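You operate a simulated robot arm through the tools that you are given. There is no shell and no other tool.

Carry out the task below with a simulated robot arm. There is one attempt and no reset: what you move stays moved.

JOB
Set the clock on the rack to 8:35 and start it again.
Fine: slider to SET first, back to RUN last.

The check looks at the end state, three seconds after you hand in, the way a careful person would. Anything else that was tipped, shoved, dropped, spilled or broken makes it a failure.

ROBOT AND FRAMES
A 6-joint arm with a two-finger gripper, fixed in place. Base frame: the origin is at the foot of the arm, x ahead of it, y to its left, z up; the work surface is at about z = 86. Lengths are in cm, angles in rad, forces in N, time in s.
Its first joint turns from -2.897 to 2.897 rad. Payload 1.71 kg.
The tool frame sits at the grasp point between the pads (the TCP): z along the fingers, y along the line on which they close. The tips reach 2 cm beyond it. The gripper opens to 9.6 cm. The gripper's body begins 11.3 cm behind the TCP.
Orientation is told as [roll, pitch, yaw] about the base's x, y, z axes, in that order, counted from this pose: with the fingers straight down and closing along the base's y, the tool's x points along the base's -x, its y along +y and its z along -z.

CONTROLS
- The arm moves only by the tool servo_tool. Its argument "deltas" is a list that holds one entry, the list of rows, each a list of 7 numbers: the shift along the base's x, y, z in cm, then the turn, a rotation vector about the base's x, y, z in rad, then the closure, from 0 (fully open) to 1 (shut). In form: [[[dx, dy, dz, wx, wy, wz, gripper], ...]]. A call has 1 to 20 rows; each row shifts and turns the commanded pose from where the row before left it. Rows are played at 5 a second. More than 5 cm and 0.15 rad between two rows, or a gripper value outside its range, and nothing of the call is played. Where a pose cannot be reached the arm comes as near as it can. A force on the tool above 40 N (or 10 N above the force at the start of the call, whichever is more), or a blocked arm, ends the call early, and 0.2 s more pass. Each finger travels about 4.5 cm/s and halts on what it meets, pressing with about 33 N; the grip force reading is that of the motor and also rises with nothing between the fingers. The clock runs only during rows and for 0.2 s after the last one: add rows that do not move to give the fingers time. It gives the time, the measured TCP pose, the force on the tool (base axes), the opening and the grip force at its end, in the units of the frame above (readings bear some noise), with the torque about the TCP (base axes, N m) and any sound that the robot's microphone picked up.
- Cameras (640 x 400 px; columns grow to the right, rows downward): "scene" is fixed at [4.99, -65.06, 175.94]; the picture's right is [0.91, -0.41, 0.00], its down [-0.10, -0.22, -0.97] and it looks along [0.40, 0.88, -0.24] (base axes); focal length 330 px, centre (320, 200). "wrist" rides on the gripper at [6.6, 1.4, -14.5] in the tool frame; the picture's right is [-0.21, 0.98, 0.00], its down [-0.88, -0.18, -0.45] and it looks along [-0.44, -0.09, 0.90] (tool axes); focal length 275 px, centre (320, 200).
- snapshot(camera): a new picture of that camera. The clock stands still meanwhile.
- raise_lower(by): slides the trunk up (or, below 0, down) by that many cm; the arm rides with it, the base frame stays. It gives what a move gives, with no picture.
- point_at(camera, pixels): for up to 12 pixels [column, row] of the newest picture of that camera ("zoom" is the newest enlarged one), the place [x, y, z] in the base frame of the surface seen there, good to about 0.3 cm. The clock stands still meanwhile.
- close_up(camera, box): a new picture of the part [left, top, right, bottom] of that camera's present view, enlarged. The clock stands still meanwhile.
- sign_off(): hands the job in; it is judged then, once.

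Leave the gripper open and the arm clear of the work at the hand-in unless told otherwise.

The tools are called as a command line: name --argument value ..., lists and objects as JSON in quotes. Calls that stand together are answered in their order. servo_tool: Moves the arm, as the interface text tells. Its arguments: {"type":"object","properties":{"deltas":{"type":"array","items":{"type":"array","items":{"type":"array","items":{"type":"number"}}}}},"required":["deltas"]} The other tools are called the same way: raise_lower (by) slides the trunk up or down; snapshot (camera) takes a picture; point_at (camera, pixels) gives the place of the surface under pixels of a picture; close_up (camera, box) takes an enlarged picture of a part of a camera's view; sign_off () hands the job in.

At the start:

```text
time_s: 0.0
tcp_pos: [29.17, 43.15, 150.69]
ee_rot: [0.001, 0.002, 0.0]
wrist_force: [0.1, 0.5, -0.4]
moment: [-0.02, 0.02, 0.02]
opening: 9.57
gripper_force: 0.0
trunk travel left (down, up): [-32.5, 6.5]
```

scene: 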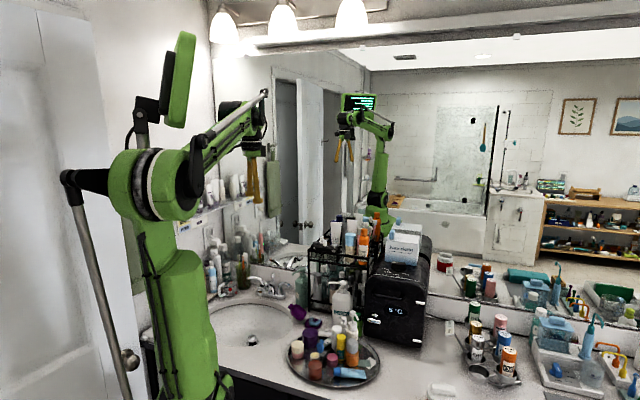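
wrist: 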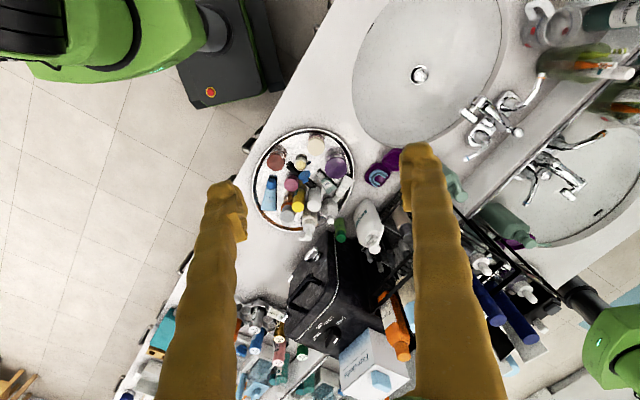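

I see a bathroom counter with a black device showing "5:0_" at about pixel (395, 310), and a black wire rack near (335, 270). First I take enlarged views to find the clock.

close_up --camera "scene" --box '[280, 200, 460, 360]'

close_up --camera "scene" --box '[440, 250, 640, 400]'

close_up --camera "wrist" --box '[220, 200, 460, 400]'

```text
2.50 times, centred on (370, 280) of scene
```

zoom: 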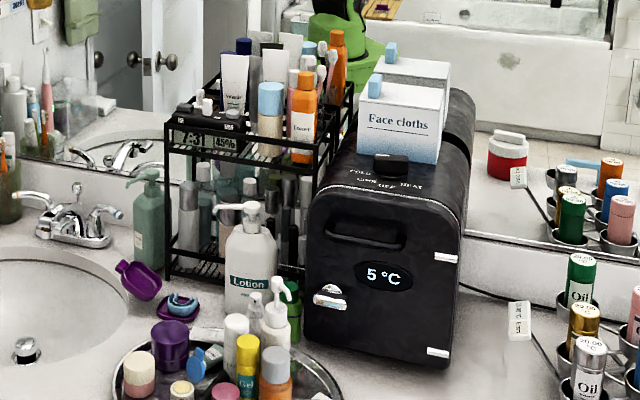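

```text
2.67 times, centred on (540, 325) of scene
```

zoom: 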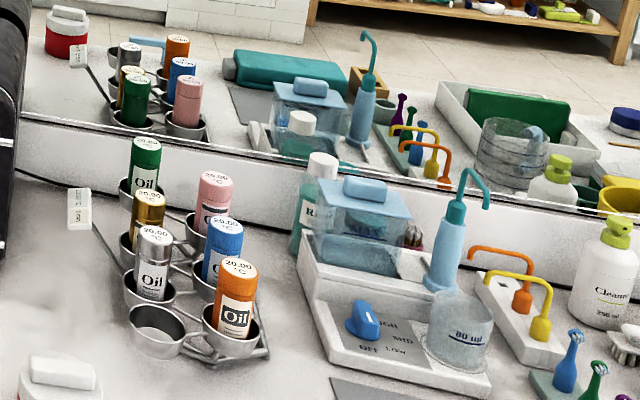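

```text
2.00 times, centred on (340, 300) of wrist
```

zoom: 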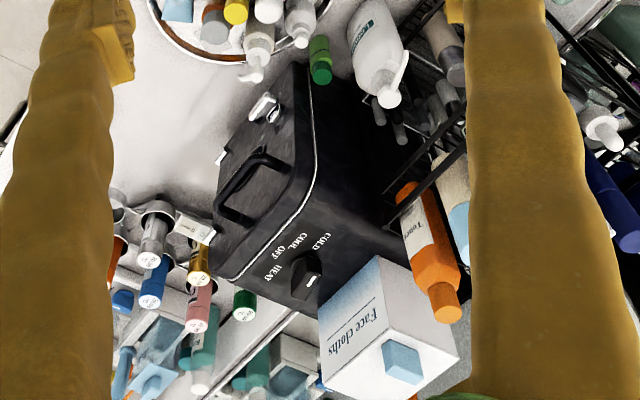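

The clock appears to be a black box on the rack's top shelf, left front, around scene pixel (340, 252). I enlarge there.

close_up --camera "scene" --box '[312, 228, 368, 263]'

close_up --camera "scene" --box '[300, 210, 380, 260]'

```text
11.43 times, centred on (340, 246) of scene
```

zoom: 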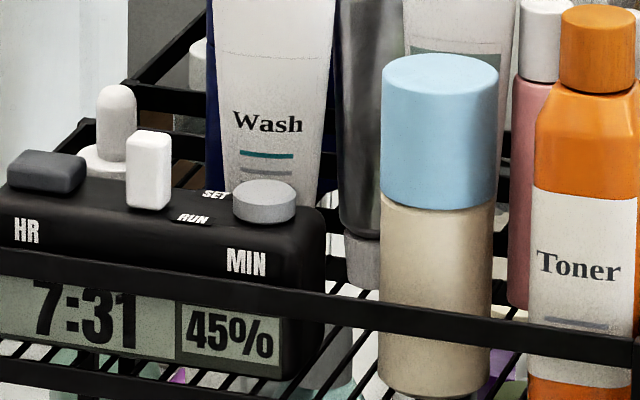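

```text
8.00 times, centred on (340, 235) of scene
```

zoom: 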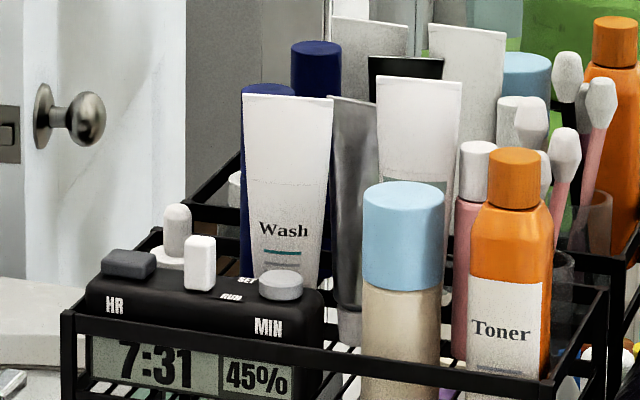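

The clock reads 7:31 (humidity 45%), with HR button (dark, left), white slider near RUN, and MIN button (round grey, right). I ask for 3D positions of its features in the zoom.

point_at --camera "zoom" --pixels '[[128, 258], [128, 272], [200, 239], [200, 260], [200, 285], [282, 278], [248, 281], [232, 296], [178, 210], [165, 256], [90, 300], [320, 310]]'

point_at --camera "scene" --pixels '[[309, 252], [345, 259], [376, 241], [330, 225], [353, 235], [340, 222], [320, 238], [359, 215], [352, 220], [346, 217], [320, 267]]'

```text
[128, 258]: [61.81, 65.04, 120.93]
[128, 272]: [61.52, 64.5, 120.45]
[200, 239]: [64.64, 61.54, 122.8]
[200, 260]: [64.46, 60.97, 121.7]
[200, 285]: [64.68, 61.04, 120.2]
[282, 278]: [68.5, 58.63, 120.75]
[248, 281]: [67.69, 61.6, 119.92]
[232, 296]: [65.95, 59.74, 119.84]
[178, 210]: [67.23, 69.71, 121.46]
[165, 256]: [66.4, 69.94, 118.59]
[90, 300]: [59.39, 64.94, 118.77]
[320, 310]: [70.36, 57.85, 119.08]
```

```text
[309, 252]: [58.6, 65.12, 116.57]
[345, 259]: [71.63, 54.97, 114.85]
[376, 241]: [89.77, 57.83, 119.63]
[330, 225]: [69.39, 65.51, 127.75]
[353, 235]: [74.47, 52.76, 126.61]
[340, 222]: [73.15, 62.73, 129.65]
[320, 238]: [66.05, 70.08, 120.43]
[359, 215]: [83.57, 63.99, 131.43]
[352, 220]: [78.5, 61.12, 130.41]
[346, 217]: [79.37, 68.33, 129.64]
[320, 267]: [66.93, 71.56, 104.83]
```

The clock's top is about z = 119.8, its buttons about 120.8, and its slider tab reaches 122.8; its long axis runs about −42° in the base frame. I move the arm above the area at a safe height, turning it about +0.84 rad so the wrist camera faces the clock's front.

servo_tool --deltas '[[[2.2, 0.9, 0.3, 0, 0, 0.07, 0], [2.2, 0.9, 0.3, 0, 0, 0.07, 0], [2.2, 0.9, 0.3, 0, 0, 0.07, 0], [2.2, 0.9, 0.3, 0, 0, 0.07, 0], [2.2, 0.9, 0.3, 0, 0, 0.07, 0], [2.2, 0.9, 0.3, 0, 0, 0.07, 0], [2.2, 0.9, 0, 0, 0, 0.07, 0], [2.2, 0.9, 0, 0, 0, 0.07, 0], [2.2, 0.9, 0, 0, 0, 0.07, 0], [2.2, 0.9, 0, 0, 0, 0.07, 0], [2.2, 0.9, 0, 0, 0, 0.07, 0], [2.2, 0.9, 0, 0, 0, 0.07, 0], [0, 0, 0, 0, 0, 0, 0]]]'

```text
time_s: 2.8
tcp_pos: [53.54, 53.93, 152.86]
ee_rot: [0.0, -0.014, 0.842]
wrist_force: [-0.3, 0.1, -0.6]
moment: [-0.02, 0.05, 0.01]
opening: 9.61
gripper_force: 0.1
trunk travel left (down, up): [-32.5, 6.5]
```

The arm reached [53.5, 53.9, 152.9], a little short in x, so it is probably near its reach limit at this height. I take pictures from both cameras.

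snapshot --camera "wrist"

snapshot --camera "scene"

```text
taken
```

wrist: 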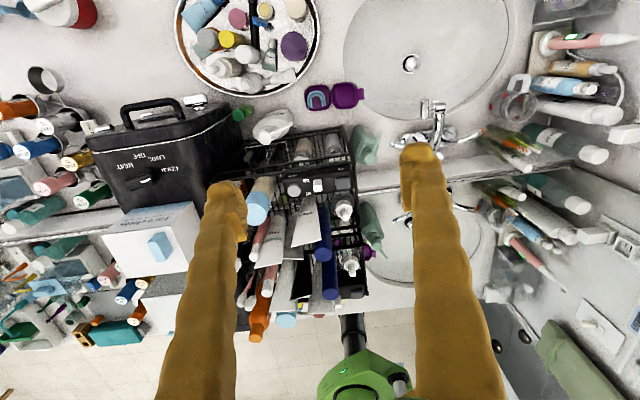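

```text
taken
```

scene: 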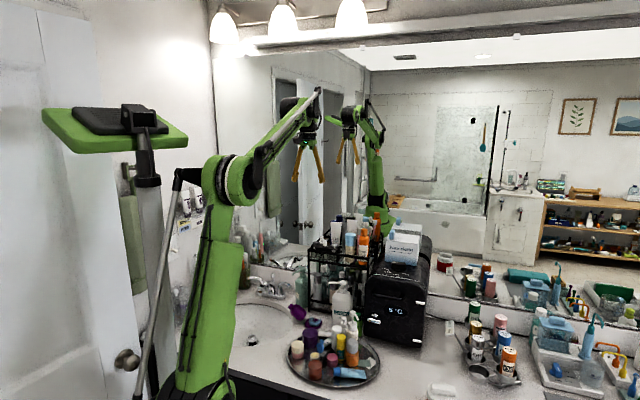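

The clock is visible in the wrist view around pixel (318, 187). I enlarge that region.

close_up --camera "wrist" --box '[240, 140, 400, 240]'

close_up --camera "wrist" --box '[280, 160, 360, 210]'

```text
4.00 times, centred on (320, 190) of wrist
```

zoom: 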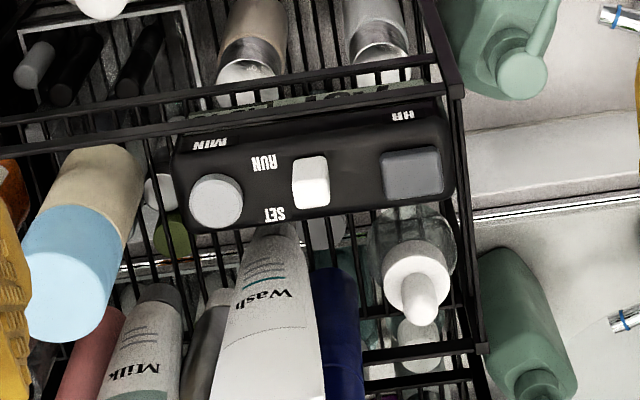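

```text
8.00 times, centred on (320, 185) of wrist
```

zoom: 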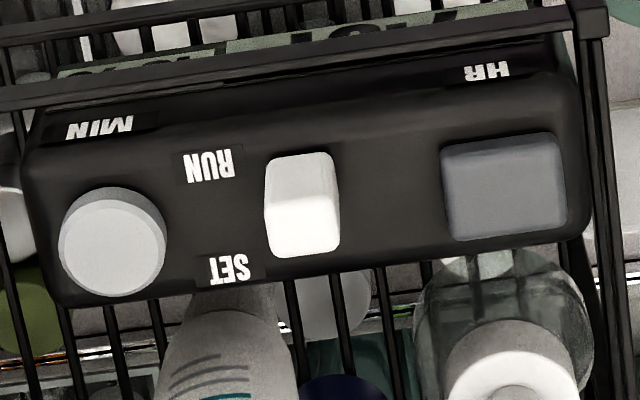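

I now see the whole clock top: MIN (112, 245), RUN (208, 166), SET (230, 268), tab (302, 205), HR (503, 187) in this zoom. I ask for 3D positions of these points.

point_at --camera "zoom" --pixels '[[112, 253], [503, 200], [302, 228], [302, 175], [208, 166], [230, 268], [45, 180], [540, 110], [75, 295], [575, 225], [210, 310], [500, 370]]'

point_at --camera "zoom" --pixels '[[270, 200], [335, 200], [270, 250], [335, 248], [270, 165], [335, 160], [30, 95], [560, 25], [445, 240], [565, 225], [445, 155], [560, 140]]'

```text
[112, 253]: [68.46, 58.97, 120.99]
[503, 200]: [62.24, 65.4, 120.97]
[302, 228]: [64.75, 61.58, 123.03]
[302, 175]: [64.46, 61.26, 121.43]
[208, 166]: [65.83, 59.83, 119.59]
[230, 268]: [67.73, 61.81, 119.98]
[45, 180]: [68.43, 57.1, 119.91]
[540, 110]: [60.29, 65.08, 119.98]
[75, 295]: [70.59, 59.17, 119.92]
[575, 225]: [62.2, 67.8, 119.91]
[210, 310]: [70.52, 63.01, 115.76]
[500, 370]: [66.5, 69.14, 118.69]
```

```text
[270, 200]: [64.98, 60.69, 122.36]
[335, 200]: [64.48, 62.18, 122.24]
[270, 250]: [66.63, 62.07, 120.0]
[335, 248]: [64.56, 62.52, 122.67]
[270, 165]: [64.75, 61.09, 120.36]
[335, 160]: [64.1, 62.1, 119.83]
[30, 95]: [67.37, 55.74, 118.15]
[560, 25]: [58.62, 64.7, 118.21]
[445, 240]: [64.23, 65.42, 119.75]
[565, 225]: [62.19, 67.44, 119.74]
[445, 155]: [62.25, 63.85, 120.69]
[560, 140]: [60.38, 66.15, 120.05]
```

The clock's long axis runs along about (0.70, −0.71) and its front-to-back axis along (0.71, 0.70). HR is at about (62.2, 65.4), the tab at about (64.7, 61.5) and MIN at about (68.5, 59.0). I move above the tab at z ≈ 140 and turn the tool to yaw 0.777, so that the fingers close along the clock's long axis.

servo_tool --deltas '[[[1.12, 0.76, -1.3, 0, 0, -0.0065, 0], [1.12, 0.76, -1.3, 0, 0, -0.0065, 0], [1.12, 0.76, -1.3, 0, 0, -0.0065, 0], [1.12, 0.76, -1.3, 0, 0, -0.0065, 0], [1.12, 0.76, -1.3, 0, 0, -0.0065, 0], [1.12, 0.76, -1.3, 0, 0, -0.0065, 0], [1.12, 0.76, -1.3, 0, 0, -0.0065, 0], [1.12, 0.76, -1.3, 0, 0, -0.0065, 0], [1.12, 0.76, -1.3, 0, 0, -0.0065, 0], [1.12, 0.76, -1.3, 0, 0, -0.0065, 0], [0, 0, 0, 0, 0, 0, 0], [0, 0, 0, 0, 0, 0, 0]]]'

```text
time_s: 5.4
tcp_pos: [64.7, 61.36, 139.89]
ee_rot: [0.001, -0.012, 0.774]
wrist_force: [-0.4, 0.9, -0.2]
moment: [0.0, -0.01, -0.02]
opening: 9.58
gripper_force: 0.1
trunk travel left (down, up): [-32.5, 6.5]
```

The TCP is at [64.7, 61.4, 139.9] with yaw 0.774. I take pictures to check alignment.

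snapshot --camera "wrist"

snapshot --camera "scene"

close_up --camera "wrist" --box '[200, 120, 440, 270]'

```text
taken
```

wrist: 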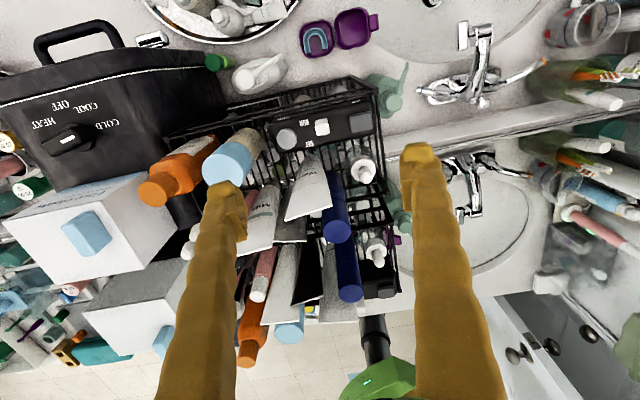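

```text
taken
```

scene: 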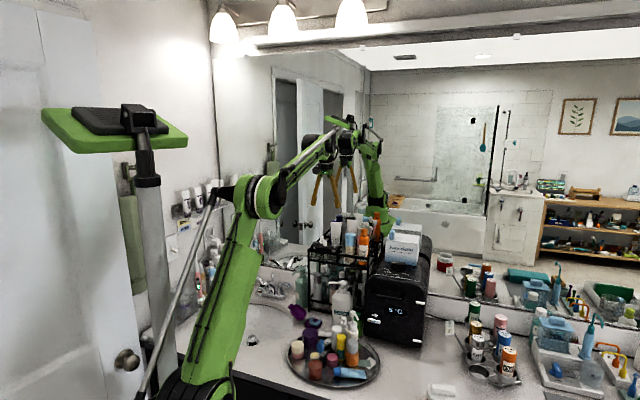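

```text
2.67 times, centred on (320, 195) of wrist
```

zoom: 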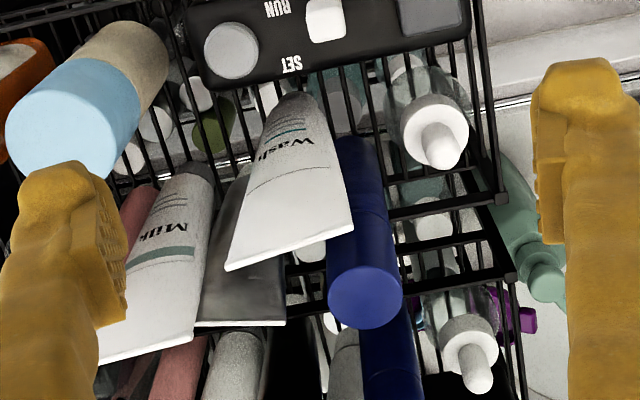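

The view shows the wash tube and other bottles behind the clock, with clear space above it. I query the tube's and dropper's positions (zoom pixels) to know the clearance behind the tab.

point_at --camera "zoom" --pixels '[[230, 266], [348, 232], [290, 105], [290, 180], [330, 30], [330, 10], [355, 150], [440, 120], [70, 110], [30, 90], [140, 30], [235, 50]]'

```text
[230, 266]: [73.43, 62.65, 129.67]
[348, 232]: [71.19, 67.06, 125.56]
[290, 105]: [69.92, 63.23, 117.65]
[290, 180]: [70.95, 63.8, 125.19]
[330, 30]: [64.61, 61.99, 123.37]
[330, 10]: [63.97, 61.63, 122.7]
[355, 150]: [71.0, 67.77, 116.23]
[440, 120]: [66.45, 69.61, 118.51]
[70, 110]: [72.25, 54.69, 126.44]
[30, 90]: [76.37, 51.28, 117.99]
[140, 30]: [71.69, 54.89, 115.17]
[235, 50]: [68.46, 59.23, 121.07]
```

The wash tube's front is at about v = 94.2, roughly 2.3 cm behind the clock, and the blue-capped bottle is about 5 cm beyond MIN, so there is room. I close the fingers up here and move to a point above and just in front of the tab, z ≈ 128.

servo_tool --deltas '[[[0, 0, 0, 0, 0, 0, 1], [0, 0, 0, 0, 0, 0, 1], [0, 0, 0, 0, 0, 0, 1], [-0.4, -0.35, -2, 0, 0.004, 0, 1], [-0.4, -0.35, -2, 0, 0.004, 0, 1], [-0.4, -0.35, -2, 0, 0.004, 0, 1], [-0.33, -0.34, -2, 0, 0, 0, 1], [0, 0, -2, 0, 0, 0, 1], [0, 0, -2, 0, 0, 0, 1], [0, 0, 0, 0, 0, 0, 1], [0, 0, 0, 0, 0, 0, 1]]]'

snapshot --camera "wrist"

close_up --camera "scene" --box '[288, 195, 400, 265]'

```text
time_s: 7.8
tcp_pos: [63.05, 60.18, 127.96]
ee_rot: [0.01, -0.005, 0.775]
wrist_force: [0.1, 0.5, -0.6]
moment: [0.0, 0.02, 0.03]
opening: 0.0
gripper_force: 29.6
trunk travel left (down, up): [-32.5, 6.5]
```

```text
taken
```

wrist: 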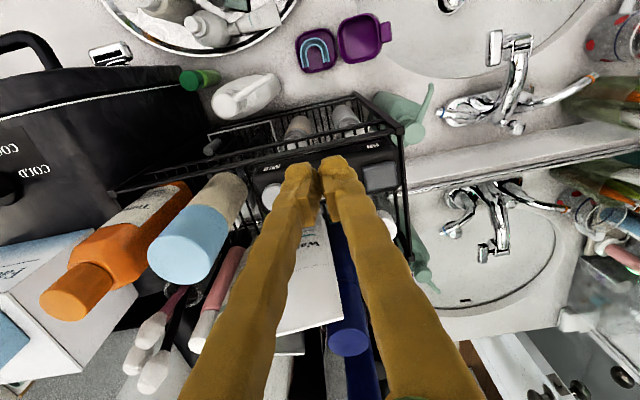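

```text
5.71 times, centred on (344, 230) of scene
```

zoom: 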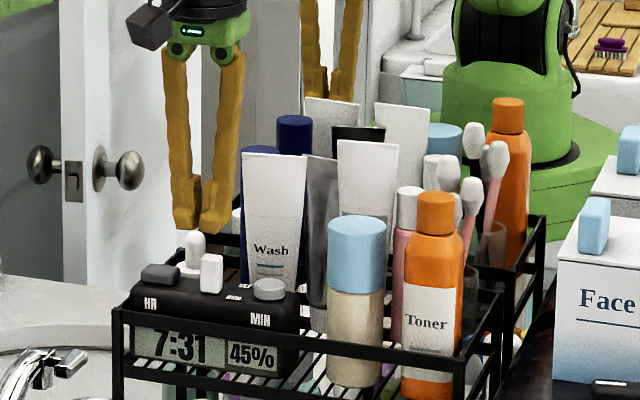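

The closed tips are above the clock's front edge. I enlarge the wrist view around the tips (320, 180) to see their real width before descending.

close_up --camera "wrist" --box '[240, 130, 400, 230]'

close_up --camera "scene" --box '[304, 210, 352, 240]'

```text
4.00 times, centred on (320, 180) of wrist
```

zoom: 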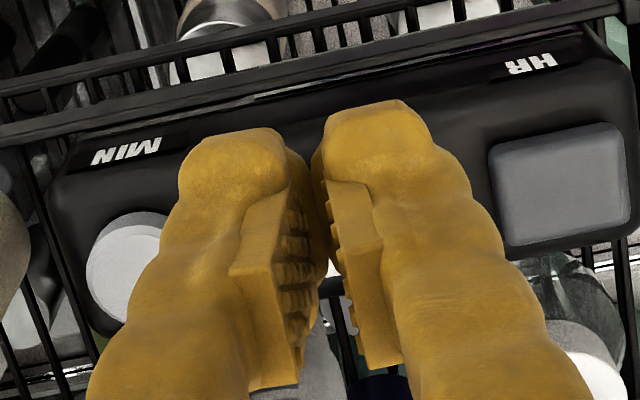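

```text
13.33 times, centred on (328, 225) of scene
```

zoom: 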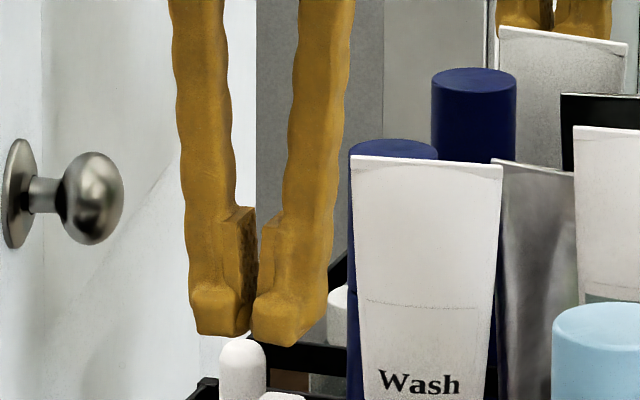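

The fingertips look broader than the nominal thickness, so I treat the closed pair as about 4 cm wide along the clock; that still fits between HR and MIN. I descend just in front of the tab to TCP z ≈ 122.6 (tips ≈ 120.6), shifting slightly to centre on it.

servo_tool --deltas '[[[0.07, -0.1, -1, 0, 0, 0, 1], [0.07, -0.1, -1, 0, 0, 0, 1], [0, 0, -1, 0, 0, 0, 1], [0, 0, -1, 0, 0, 0, 1], [0, 0, -0.7, 0, 0, 0, 1], [0, 0, -0.6, 0, 0, 0, 1], [0, 0, 0, 0, 0, 0, 1]]]'

close_up --camera "wrist" --box '[240, 130, 400, 230]'

close_up --camera "scene" --box '[304, 225, 368, 265]'

```text
time_s: 9.4
tcp_pos: [63.15, 59.88, 122.63]
ee_rot: [0.01, -0.006, 0.776]
wrist_force: [0.4, -0.3, 0.6]
moment: [0.03, 0.01, 0.0]
opening: 0.01
gripper_force: 29.1
trunk travel left (down, up): [-32.5, 6.5]
```

```text
4.00 times, centred on (320, 180) of wrist
```

zoom: 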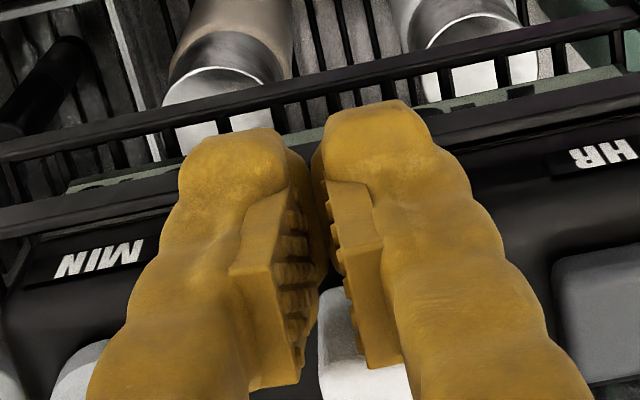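

```text
10.00 times, centred on (336, 245) of scene
```

zoom: 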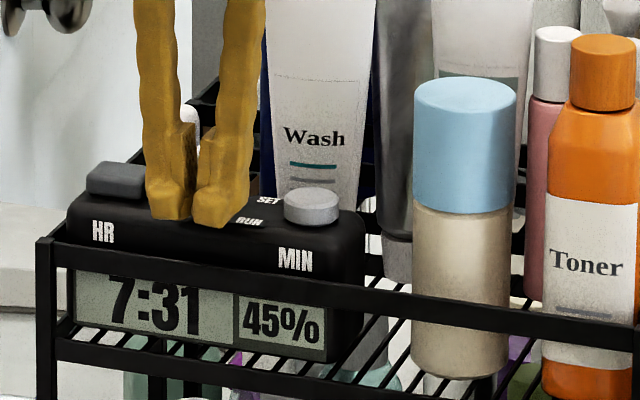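

The tips sit in front of the tab with no contact force. I now push slowly backward along (0.71, 0.70) by 1 cm and check force and picture.

servo_tool --deltas '[[[0.143, 0.14, 0, 0, 0, 0, 1], [0.143, 0.14, 0, 0, 0, 0, 1], [0.143, 0.14, 0, 0, 0, 0, 1], [0.143, 0.14, 0, 0, 0, 0, 1], [0.143, 0.14, 0, 0, 0, 0, 1], [0, 0, 0, 0, 0, 0, 1]]]'

close_up --camera "scene" --box '[304, 225, 368, 265]'

close_up --camera "wrist" --box '[240, 130, 400, 230]'

```text
time_s: 10.8
tcp_pos: [63.98, 60.61, 122.52]
ee_rot: [0.009, -0.005, 0.776]
wrist_force: [-0.1, 0.4, 0.4]
moment: [-0.02, 0.0, -0.04]
opening: 0.01
gripper_force: 29.2
trunk travel left (down, up): [-32.5, 6.5]
```

```text
10.00 times, centred on (336, 245) of scene
```

zoom: 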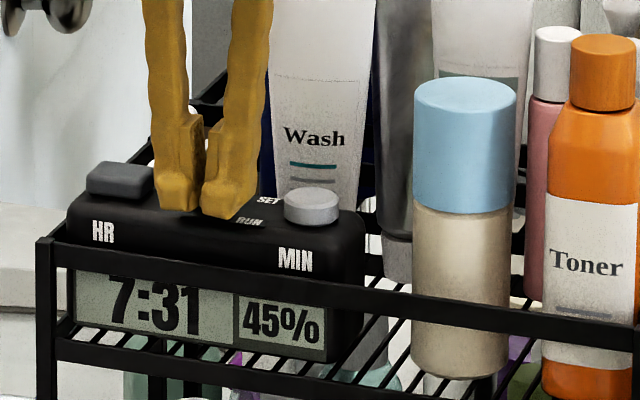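

```text
4.00 times, centred on (320, 180) of wrist
```

zoom: 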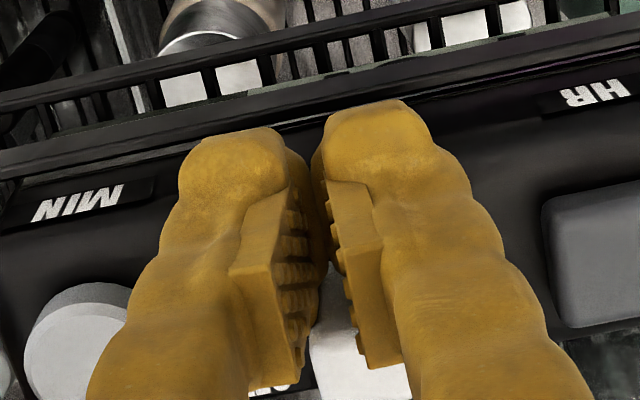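

No force is felt yet; the clock has not shifted. I continue pushing another 0.6 cm in small steps.

servo_tool --deltas '[[[0.107, 0.105, 0, 0, 0, 0, 1], [0.107, 0.105, 0, 0, 0, 0, 1], [0.107, 0.105, 0, 0, 0, 0, 1], [0.107, 0.105, 0, 0, 0, 0, 1], [0, 0, 0, 0, 0, 0, 1]]]'

close_up --camera "scene" --box '[304, 225, 368, 265]'

close_up --camera "wrist" --box '[240, 130, 400, 230]'

```text
time_s: 12.0
tcp_pos: [64.49, 60.96, 122.56]
ee_rot: [0.011, -0.007, 0.777]
wrist_force: [-0.5, -0.1, 1.2]
moment: [0.0, 0.0, -0.03]
opening: 0.0
gripper_force: 29.5
trunk travel left (down, up): [-32.5, 6.5]
```

```text
10.00 times, centred on (336, 245) of scene
```

zoom: 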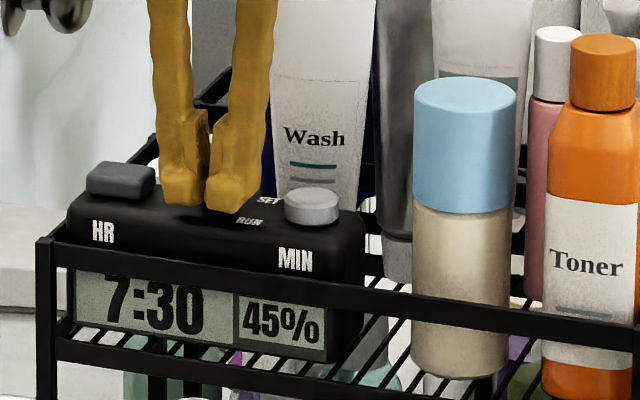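

```text
4.00 times, centred on (320, 180) of wrist
```

zoom: 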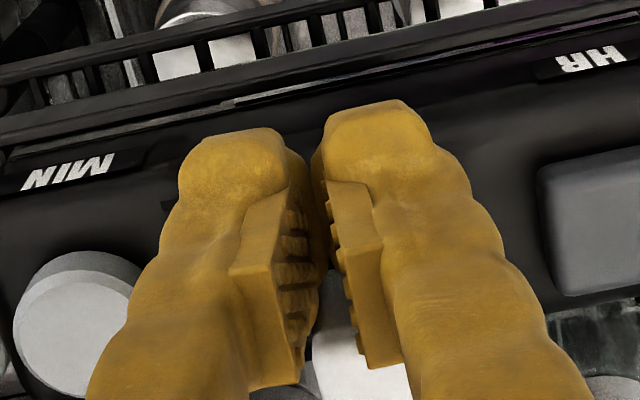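

The display now reads 7:30 instead of 7:31, so something changed. I enlarge the display and the tab to check before going further.

close_up --camera "scene" --box '[308, 240, 340, 260]'

close_up --camera "wrist" --box '[290, 180, 370, 230]'

snapshot --camera "wrist"

```text
16.00 times, centred on (324, 250) of scene
```

zoom: 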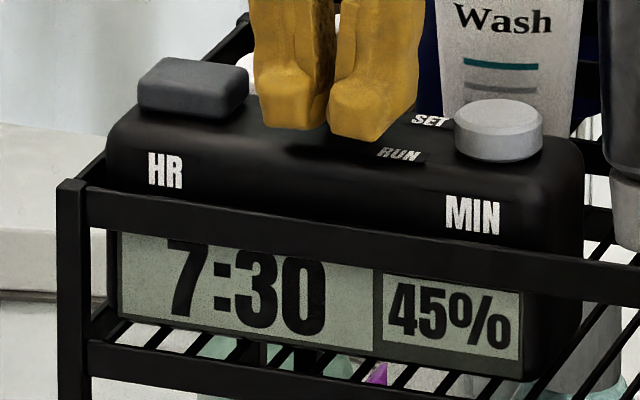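

```text
8.00 times, centred on (330, 205) of wrist
```

zoom: 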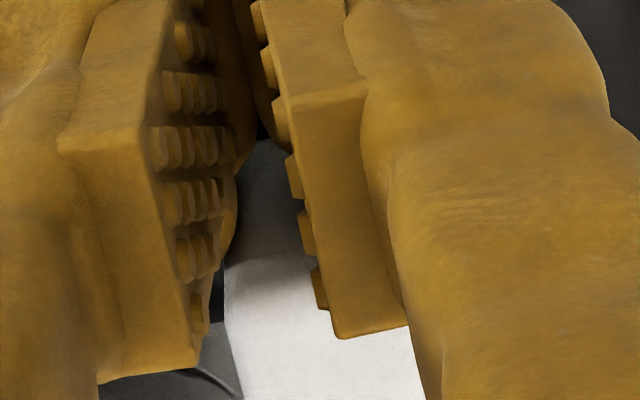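

```text
taken
```

wrist: 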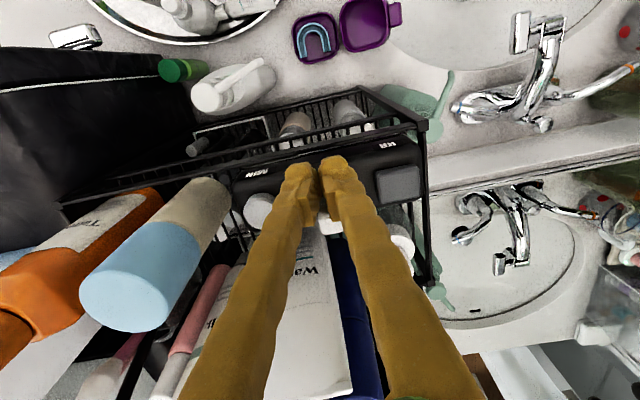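

The tab is seen just behind the fingers. I continue pushing another 0.45 cm in fine steps, watching force and display.

servo_tool --deltas '[[[0.107, 0.105, 0, 0, 0, 0, 1], [0.107, 0.105, 0, 0, 0, 0, 1], [0.107, 0.105, 0, 0, 0, 0, 1], [0, 0, 0, 0, 0, 0, 1]]]'

close_up --camera "scene" --box '[308, 235, 348, 260]'

close_up --camera "wrist" --box '[240, 150, 400, 250]'

```text
time_s: 13.0
tcp_pos: [64.63, 61.07, 122.6]
ee_rot: [0.011, -0.005, 0.774]
wrist_force: [-3.8, -5.3, -0.3]
moment: [-0.09, 0.06, -0.02]
opening: 0.63
gripper_force: 29.0
trunk travel left (down, up): [-32.5, 6.5]
```

```text
16.00 times, centred on (328, 248) of scene
```

zoom: 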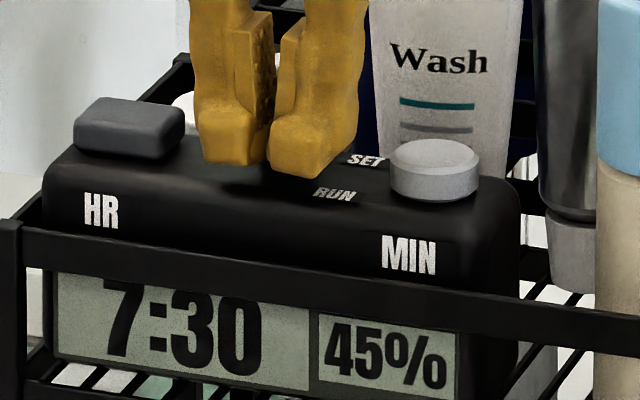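

```text
4.00 times, centred on (320, 200) of wrist
```

zoom: 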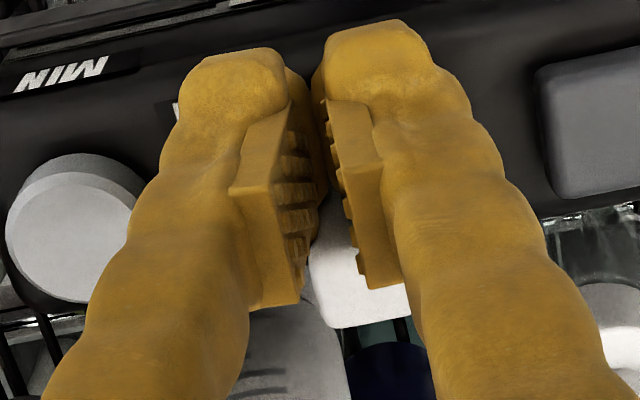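

Now there is about 6.5 N of resistance and the fingers spread by 0.6 cm, so the tab probably hit its end stop. I back off 1 cm and rise 6 cm to look.

servo_tool --deltas '[[[-0.25, -0.245, 0, 0, 0, 0, 1], [-0.25, -0.245, 0, 0, 0, 0, 1], [-0.25, -0.245, 0, 0, 0, 0, 1], [0, 0, 1.5, 0, 0, 0, 1], [0, 0, 2, 0, 0, 0, 1], [0, 0, 2, 0, 0, 0, 1], [0, 0, 0, 0, 0, 0, 1]]]'

close_up --camera "scene" --box '[308, 230, 356, 260]'

close_up --camera "wrist" --box '[240, 150, 400, 250]'

```text
time_s: 14.6
tcp_pos: [63.89, 60.55, 128.09]
ee_rot: [0.011, -0.006, 0.774]
wrist_force: [1.0, 0.2, -0.1]
moment: [0.03, 0.01, 0.02]
opening: 0.01
gripper_force: 29.4
trunk travel left (down, up): [-32.5, 6.5]
```

```text
13.33 times, centred on (332, 245) of scene
```

zoom: 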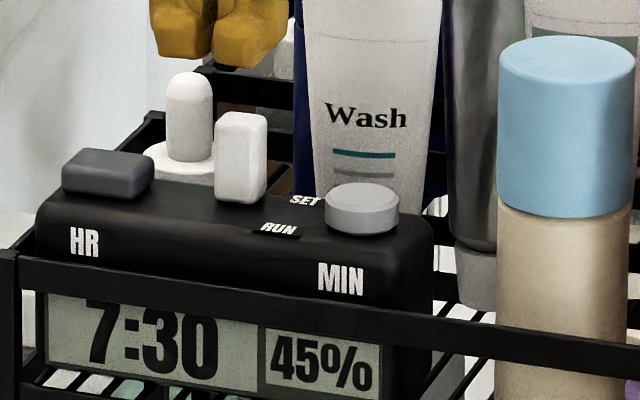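

```text
4.00 times, centred on (320, 200) of wrist
```

zoom: 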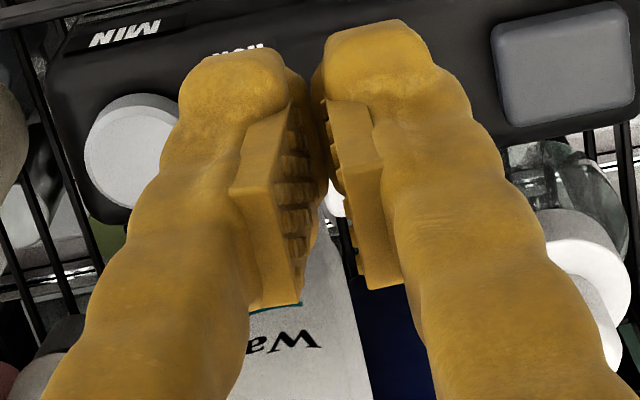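

The tab is now further back, next to the SET label, and the clock body seems unmoved. I measure the tab, buttons and labels again from this scene zoom... (taking the scene zoom anew so it is the newest one).

close_up --camera "scene" --box '[308, 230, 356, 260]'

point_at --camera "zoom" --pixels '[[240, 118], [240, 150], [240, 190], [230, 150], [260, 160], [108, 160], [362, 195], [302, 200], [276, 229], [340, 277], [85, 242], [30, 230]]'

```text
13.33 times, centred on (332, 245) of scene
```

zoom: 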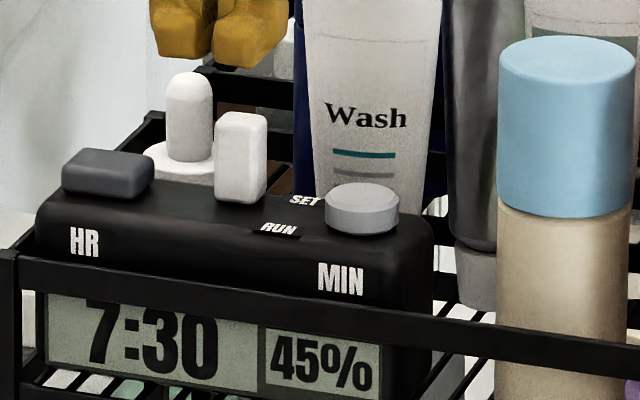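

```text
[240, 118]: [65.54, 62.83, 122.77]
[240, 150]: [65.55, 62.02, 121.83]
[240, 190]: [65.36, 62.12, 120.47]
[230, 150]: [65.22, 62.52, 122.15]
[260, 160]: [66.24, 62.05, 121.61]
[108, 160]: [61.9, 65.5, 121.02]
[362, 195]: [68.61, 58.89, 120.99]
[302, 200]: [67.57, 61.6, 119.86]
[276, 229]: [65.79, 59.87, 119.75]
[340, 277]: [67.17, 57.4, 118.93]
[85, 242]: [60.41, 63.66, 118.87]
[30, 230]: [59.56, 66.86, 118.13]
```

The tab moved about 1.45 cm to the SET end, symmetric about the label midpoint, and the clock itself is unmoved. The display shows 7:30, so I'll need one HR press and five MIN presses, checking after each. I move above HR (62.1, 65.45) at z ≈ 128.

servo_tool --deltas '[[[-0.6, 1.63, 0, 0, 0, 0, 1], [-0.6, 1.63, 0, 0, 0, 0, 1], [-0.59, 1.64, 0, 0, 0, 0, 1], [0, 0, 0, 0, 0, 0, 1], [0, 0, -1.5, 0, 0, 0, 1], [0, 0, -1.5, 0, 0, 0, 1], [0, 0, -1, 0, 0, 0, 1], [0, 0, -0.4, 0, 0, 0, 1], [0, 0, 0, 0, 0, 0, 1]]]'

close_up --camera "scene" --box '[300, 230, 348, 260]'

close_up --camera "wrist" --box '[240, 130, 400, 230]'

```text
time_s: 16.6
tcp_pos: [62.12, 65.29, 123.75]
ee_rot: [0.011, -0.005, 0.775]
wrist_force: [0.8, 0.4, 0.9]
moment: [0.02, -0.02, -0.02]
opening: 0.01
gripper_force: 29.6
trunk travel left (down, up): [-32.5, 6.5]
```

```text
13.33 times, centred on (324, 245) of scene
```

zoom: 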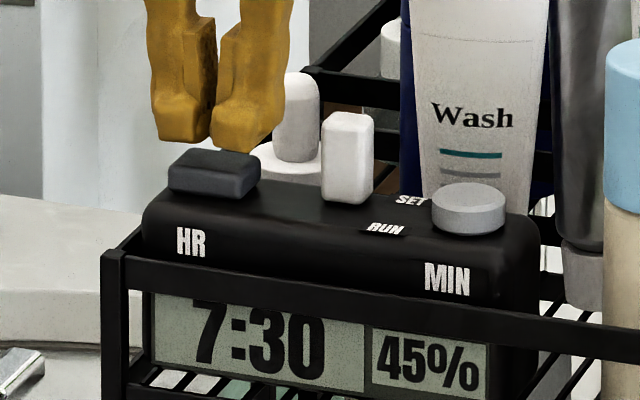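

```text
4.00 times, centred on (320, 180) of wrist
```

zoom: 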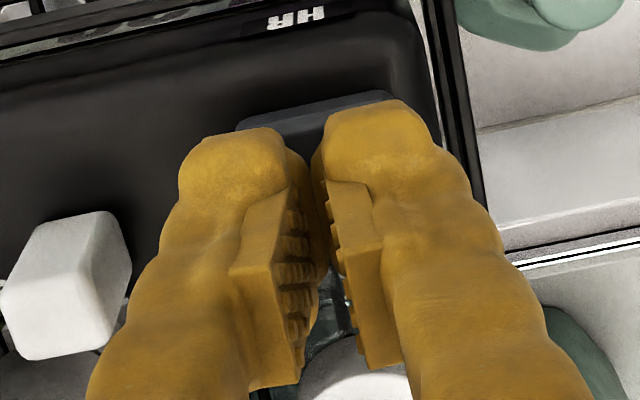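

The display holds at 7:30, so the clock is stopped, and the tips are about 0.7 cm above HR. I lower gently in small steps toward first contact.

servo_tool --deltas '[[[0, 0, -0.25, 0, 0, 0, 1], [0, 0, -0.2, 0, 0, 0, 1], [0, 0, -0.15, 0, 0, 0, 1], [0, 0, -0.1, 0, 0, 0, 1]]]'

```text
time_s: 17.6
tcp_pos: [62.09, 65.52, 123.06]
ee_rot: [0.011, -0.005, 0.775]
wrist_force: [-0.7, 0.4, 0.0]
moment: [0.04, -0.03, -0.03]
opening: 0.01
gripper_force: 29.5
trunk travel left (down, up): [-32.5, 6.5]
```

No contact yet at z = 123.06. I lower another 0.2 cm in fine steps.

servo_tool --deltas '[[[0, 0, -0.1, 0, 0, 0, 1], [0, 0, -0.1, 0, 0, 0, 1]]]'

```text
time_s: 18.2
tcp_pos: [62.13, 65.49, 122.79]
ee_rot: [0.011, -0.006, 0.774]
wrist_force: [-1.2, 0.3, 1.6]
moment: [-0.02, 0.01, 0.0]
opening: 0.61
gripper_force: 29.0
trunk travel left (down, up): [-32.5, 6.5]
```

A light contact of about 1.6 N is felt. I check the display and the button.

close_up --camera "scene" --box '[300, 230, 348, 260]'

close_up --camera "wrist" --box '[240, 130, 400, 230]'

```text
13.33 times, centred on (324, 245) of scene
```

zoom: 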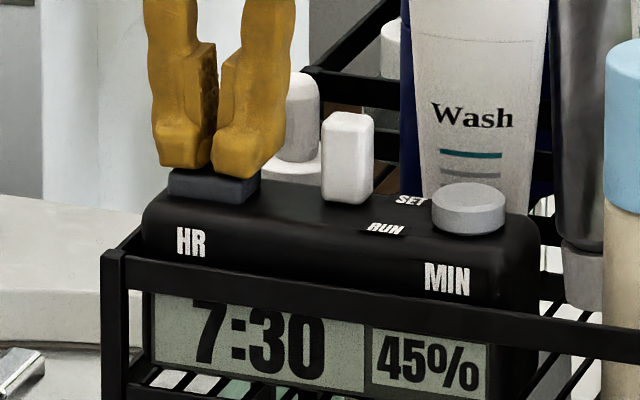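

```text
4.00 times, centred on (320, 180) of wrist
```

zoom: 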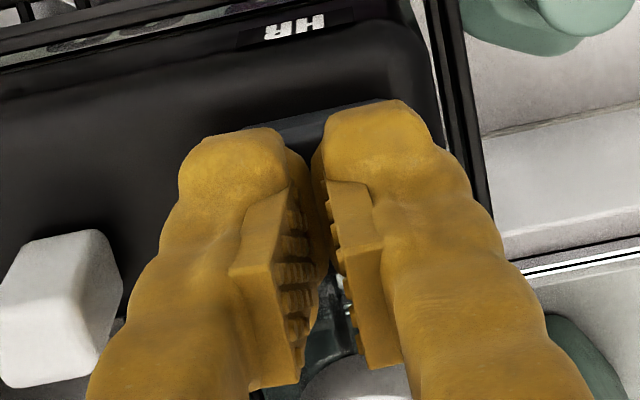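

The tips touch HR and the display is still 7:30. I press 0.2 cm further and read the result.

servo_tool --deltas '[[[0, 0, -0.1, 0, 0, 0, 1], [0, 0, -0.1, 0, 0, 0, 1]]]'

close_up --camera "scene" --box '[300, 230, 348, 260]'

```text
time_s: 18.8
tcp_pos: [62.08, 65.59, 122.54]
ee_rot: [0.011, -0.006, 0.774]
wrist_force: [-0.3, 0.7, 2.8]
moment: [0.01, 0.06, -0.01]
opening: 0.59
gripper_force: 29.8
trunk travel left (down, up): [-32.5, 6.5]
heard: click
```

```text
13.33 times, centred on (324, 245) of scene
```

zoom: 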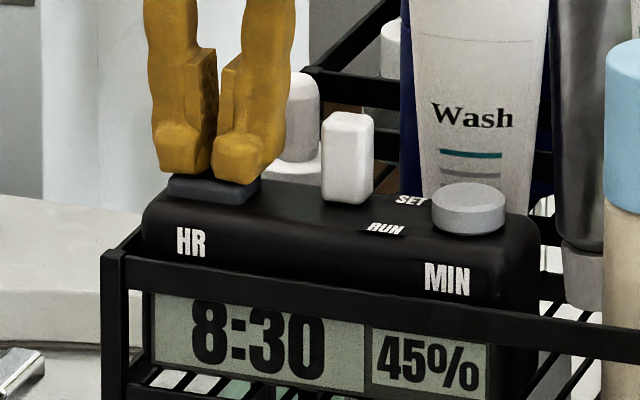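

A click was heard and the display reads 8:30. I lift off straight away and move over MIN (68.5, 58.95), stopping about 0.75 cm above it.

servo_tool --deltas '[[[0, 0, 1, 0, 0, 0, 1], [0, 0, 2, 0, 0, 0, 1], [0, 0, 2.5, 0, 0, 0, 1], [1.6, -1.66, 0, 0, 0, 0, 1], [1.6, -1.66, 0, 0, 0, 0, 1], [1.6, -1.66, 0, 0, 0, 0, 1], [1.6, -1.66, 0, 0, 0, 0, 1], [0, 0, 0, 0, 0, 0, 1], [0, 0, -1.5, 0, 0, 0, 1], [0, 0, -1.5, 0, 0, 0, 1], [0, 0, -1, 0, 0, 0, 1], [0, 0, -0.3, 0, 0, 0, 1], [0, 0, 0, 0, 0, 0, 1]]]'

close_up --camera "scene" --box '[308, 230, 356, 260]'

close_up --camera "wrist" --box '[240, 130, 400, 230]'

```text
time_s: 21.6
tcp_pos: [68.41, 58.75, 123.79]
ee_rot: [0.009, -0.003, 0.774]
wrist_force: [0.3, 0.4, 0.2]
moment: [0.04, 0.01, -0.03]
opening: 0.0
gripper_force: 29.5
trunk travel left (down, up): [-32.5, 6.5]
```

```text
13.33 times, centred on (332, 245) of scene
```

zoom: 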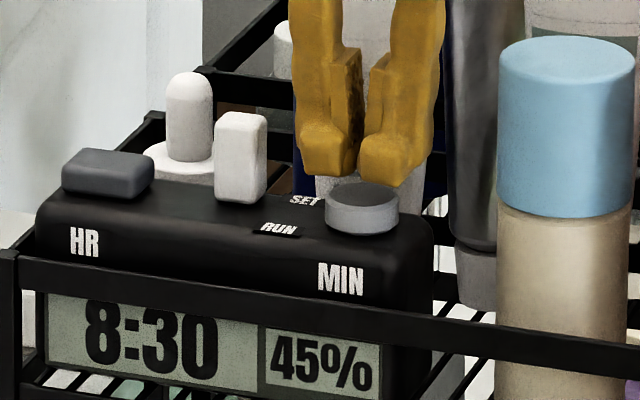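

```text
4.00 times, centred on (320, 180) of wrist
```

zoom: 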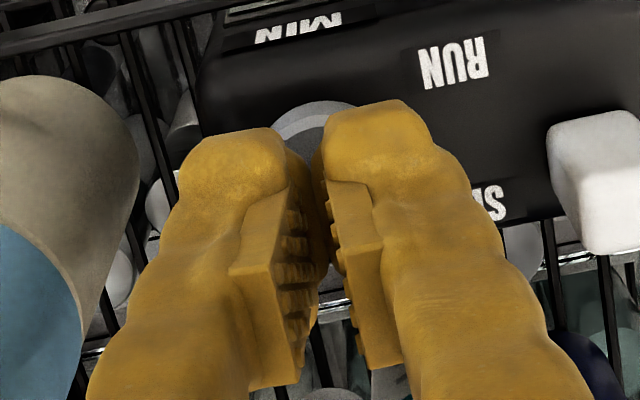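

The display shows 8:30 and the tips are centred above MIN. I lower and press the first time, to about z = 122.55 as with HR.

servo_tool --deltas '[[[0, 0, -0.4, 0, 0, 0, 1], [0, 0, -0.3, 0, 0, 0, 1], [0, 0, -0.2, 0, 0, 0, 1], [0, 0, -0.15, 0, 0, 0, 1], [0, 0, -0.15, 0, 0, 0, 1]]]'

close_up --camera "scene" --box '[308, 230, 356, 260]'

```text
time_s: 22.8
tcp_pos: [68.49, 58.88, 122.58]
ee_rot: [0.01, -0.006, 0.774]
wrist_force: [-0.5, -1.2, 2.4]
moment: [-0.02, 0.01, -0.03]
opening: 0.59
gripper_force: 29.3
trunk travel left (down, up): [-32.5, 6.5]
heard: click
```

```text
13.33 times, centred on (332, 245) of scene
```

zoom: 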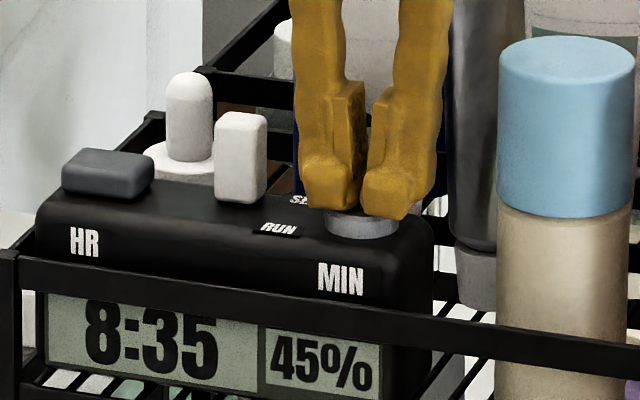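

One click moved the minutes to 35: the clock steps in fives, which also explains the rounding to 7:30. I lift straight up now and look again.

servo_tool --deltas '[[[0, 0, 1, 0, 0, 0, 1], [0, 0, 2, 0, 0, 0, 1], [0, 0, 2.5, 0, 0, 0, 1], [0, 0, 0, 0, 0, 0, 1]]]'

close_up --camera "scene" --box '[308, 230, 356, 260]'

```text
time_s: 23.8
tcp_pos: [68.6, 58.77, 128.11]
ee_rot: [0.01, -0.005, 0.773]
wrist_force: [0.4, 0.5, 0.5]
moment: [0.01, -0.05, 0.0]
opening: 0.0
gripper_force: 29.8
trunk travel left (down, up): [-32.5, 6.5]
```

```text
13.33 times, centred on (332, 245) of scene
```

zoom: 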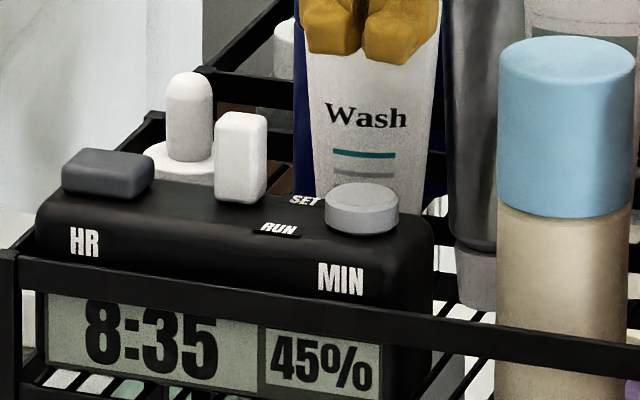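

The display reads 8:35 with both buttons released. Next I open the fingers to about 3.6 cm and centre them over the tab at (65.9, 62.55), staying at z ≈ 128, so I can grip the tab from both sides with the tips above button height.

servo_tool --deltas '[[[-0.68, 0.94, 0.5, 0, 0, 0, 0.8], [-0.68, 0.94, 0, 0, 0, 0, 0.7], [-0.68, 0.94, 0, 0, 0, 0, 0.625], [-0.68, 0.94, 0, 0, 0, 0, 0.625], [0, 0, 0, 0, 0, 0, 0.625], [0, 0, 0, 0, 0, 0, 0.625]]]'

close_up --camera "wrist" --box '[220, 110, 420, 235]'

close_up --camera "scene" --box '[304, 220, 368, 260]'

```text
time_s: 25.2
tcp_pos: [66.02, 62.52, 128.65]
ee_rot: [0.01, -0.005, 0.775]
wrist_force: [0.3, 0.7, -0.8]
moment: [0.0, 0.01, -0.01]
opening: 3.62
gripper_force: 0.0
trunk travel left (down, up): [-32.5, 6.5]
```

```text
3.20 times, centred on (320, 172) of wrist
```

zoom: 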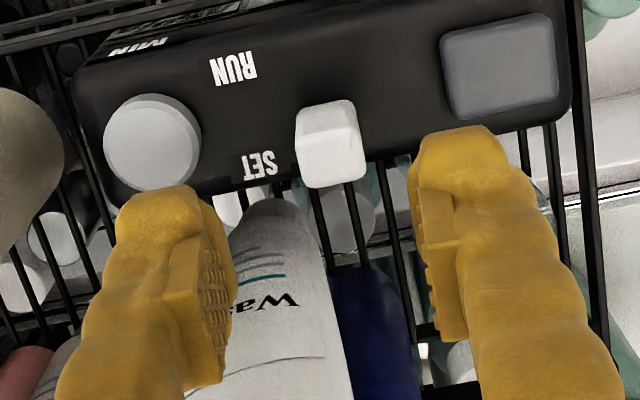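

```text
10.00 times, centred on (336, 240) of scene
```

zoom: 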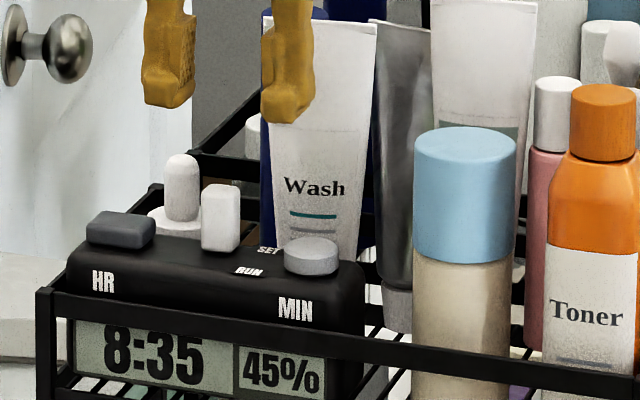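

The fingers straddle the tab with about 3.6 cm of gap. I enlarge the wrist view on the tab and measure its edges to centre precisely.

close_up --camera "wrist" --box '[296, 135, 344, 175]'

point_at --camera "wrist" --pixels '[[324, 160], [318, 162], [330, 160]]'

```text
10.00 times, centred on (320, 155) of wrist
```

zoom: 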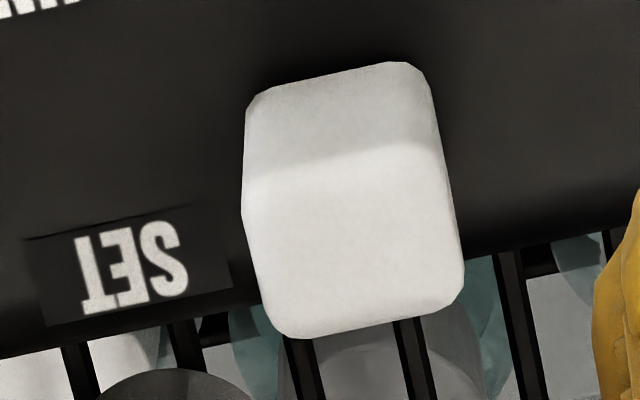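

```text
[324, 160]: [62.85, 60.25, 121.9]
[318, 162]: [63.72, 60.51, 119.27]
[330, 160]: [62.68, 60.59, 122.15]
```

That snapshot query was of an older picture, so I query the new zoom instead at the tab's edges and neighbours.

point_at --camera "zoom" --pixels '[[352, 245], [265, 240], [445, 240], [350, 180], [350, 320], [340, 110], [260, 170], [430, 140]]'

```text
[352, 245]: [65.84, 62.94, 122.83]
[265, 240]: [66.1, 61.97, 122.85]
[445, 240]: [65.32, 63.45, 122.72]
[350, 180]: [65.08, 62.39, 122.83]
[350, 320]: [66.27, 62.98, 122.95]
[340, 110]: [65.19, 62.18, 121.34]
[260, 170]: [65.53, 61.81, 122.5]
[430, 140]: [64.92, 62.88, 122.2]
```

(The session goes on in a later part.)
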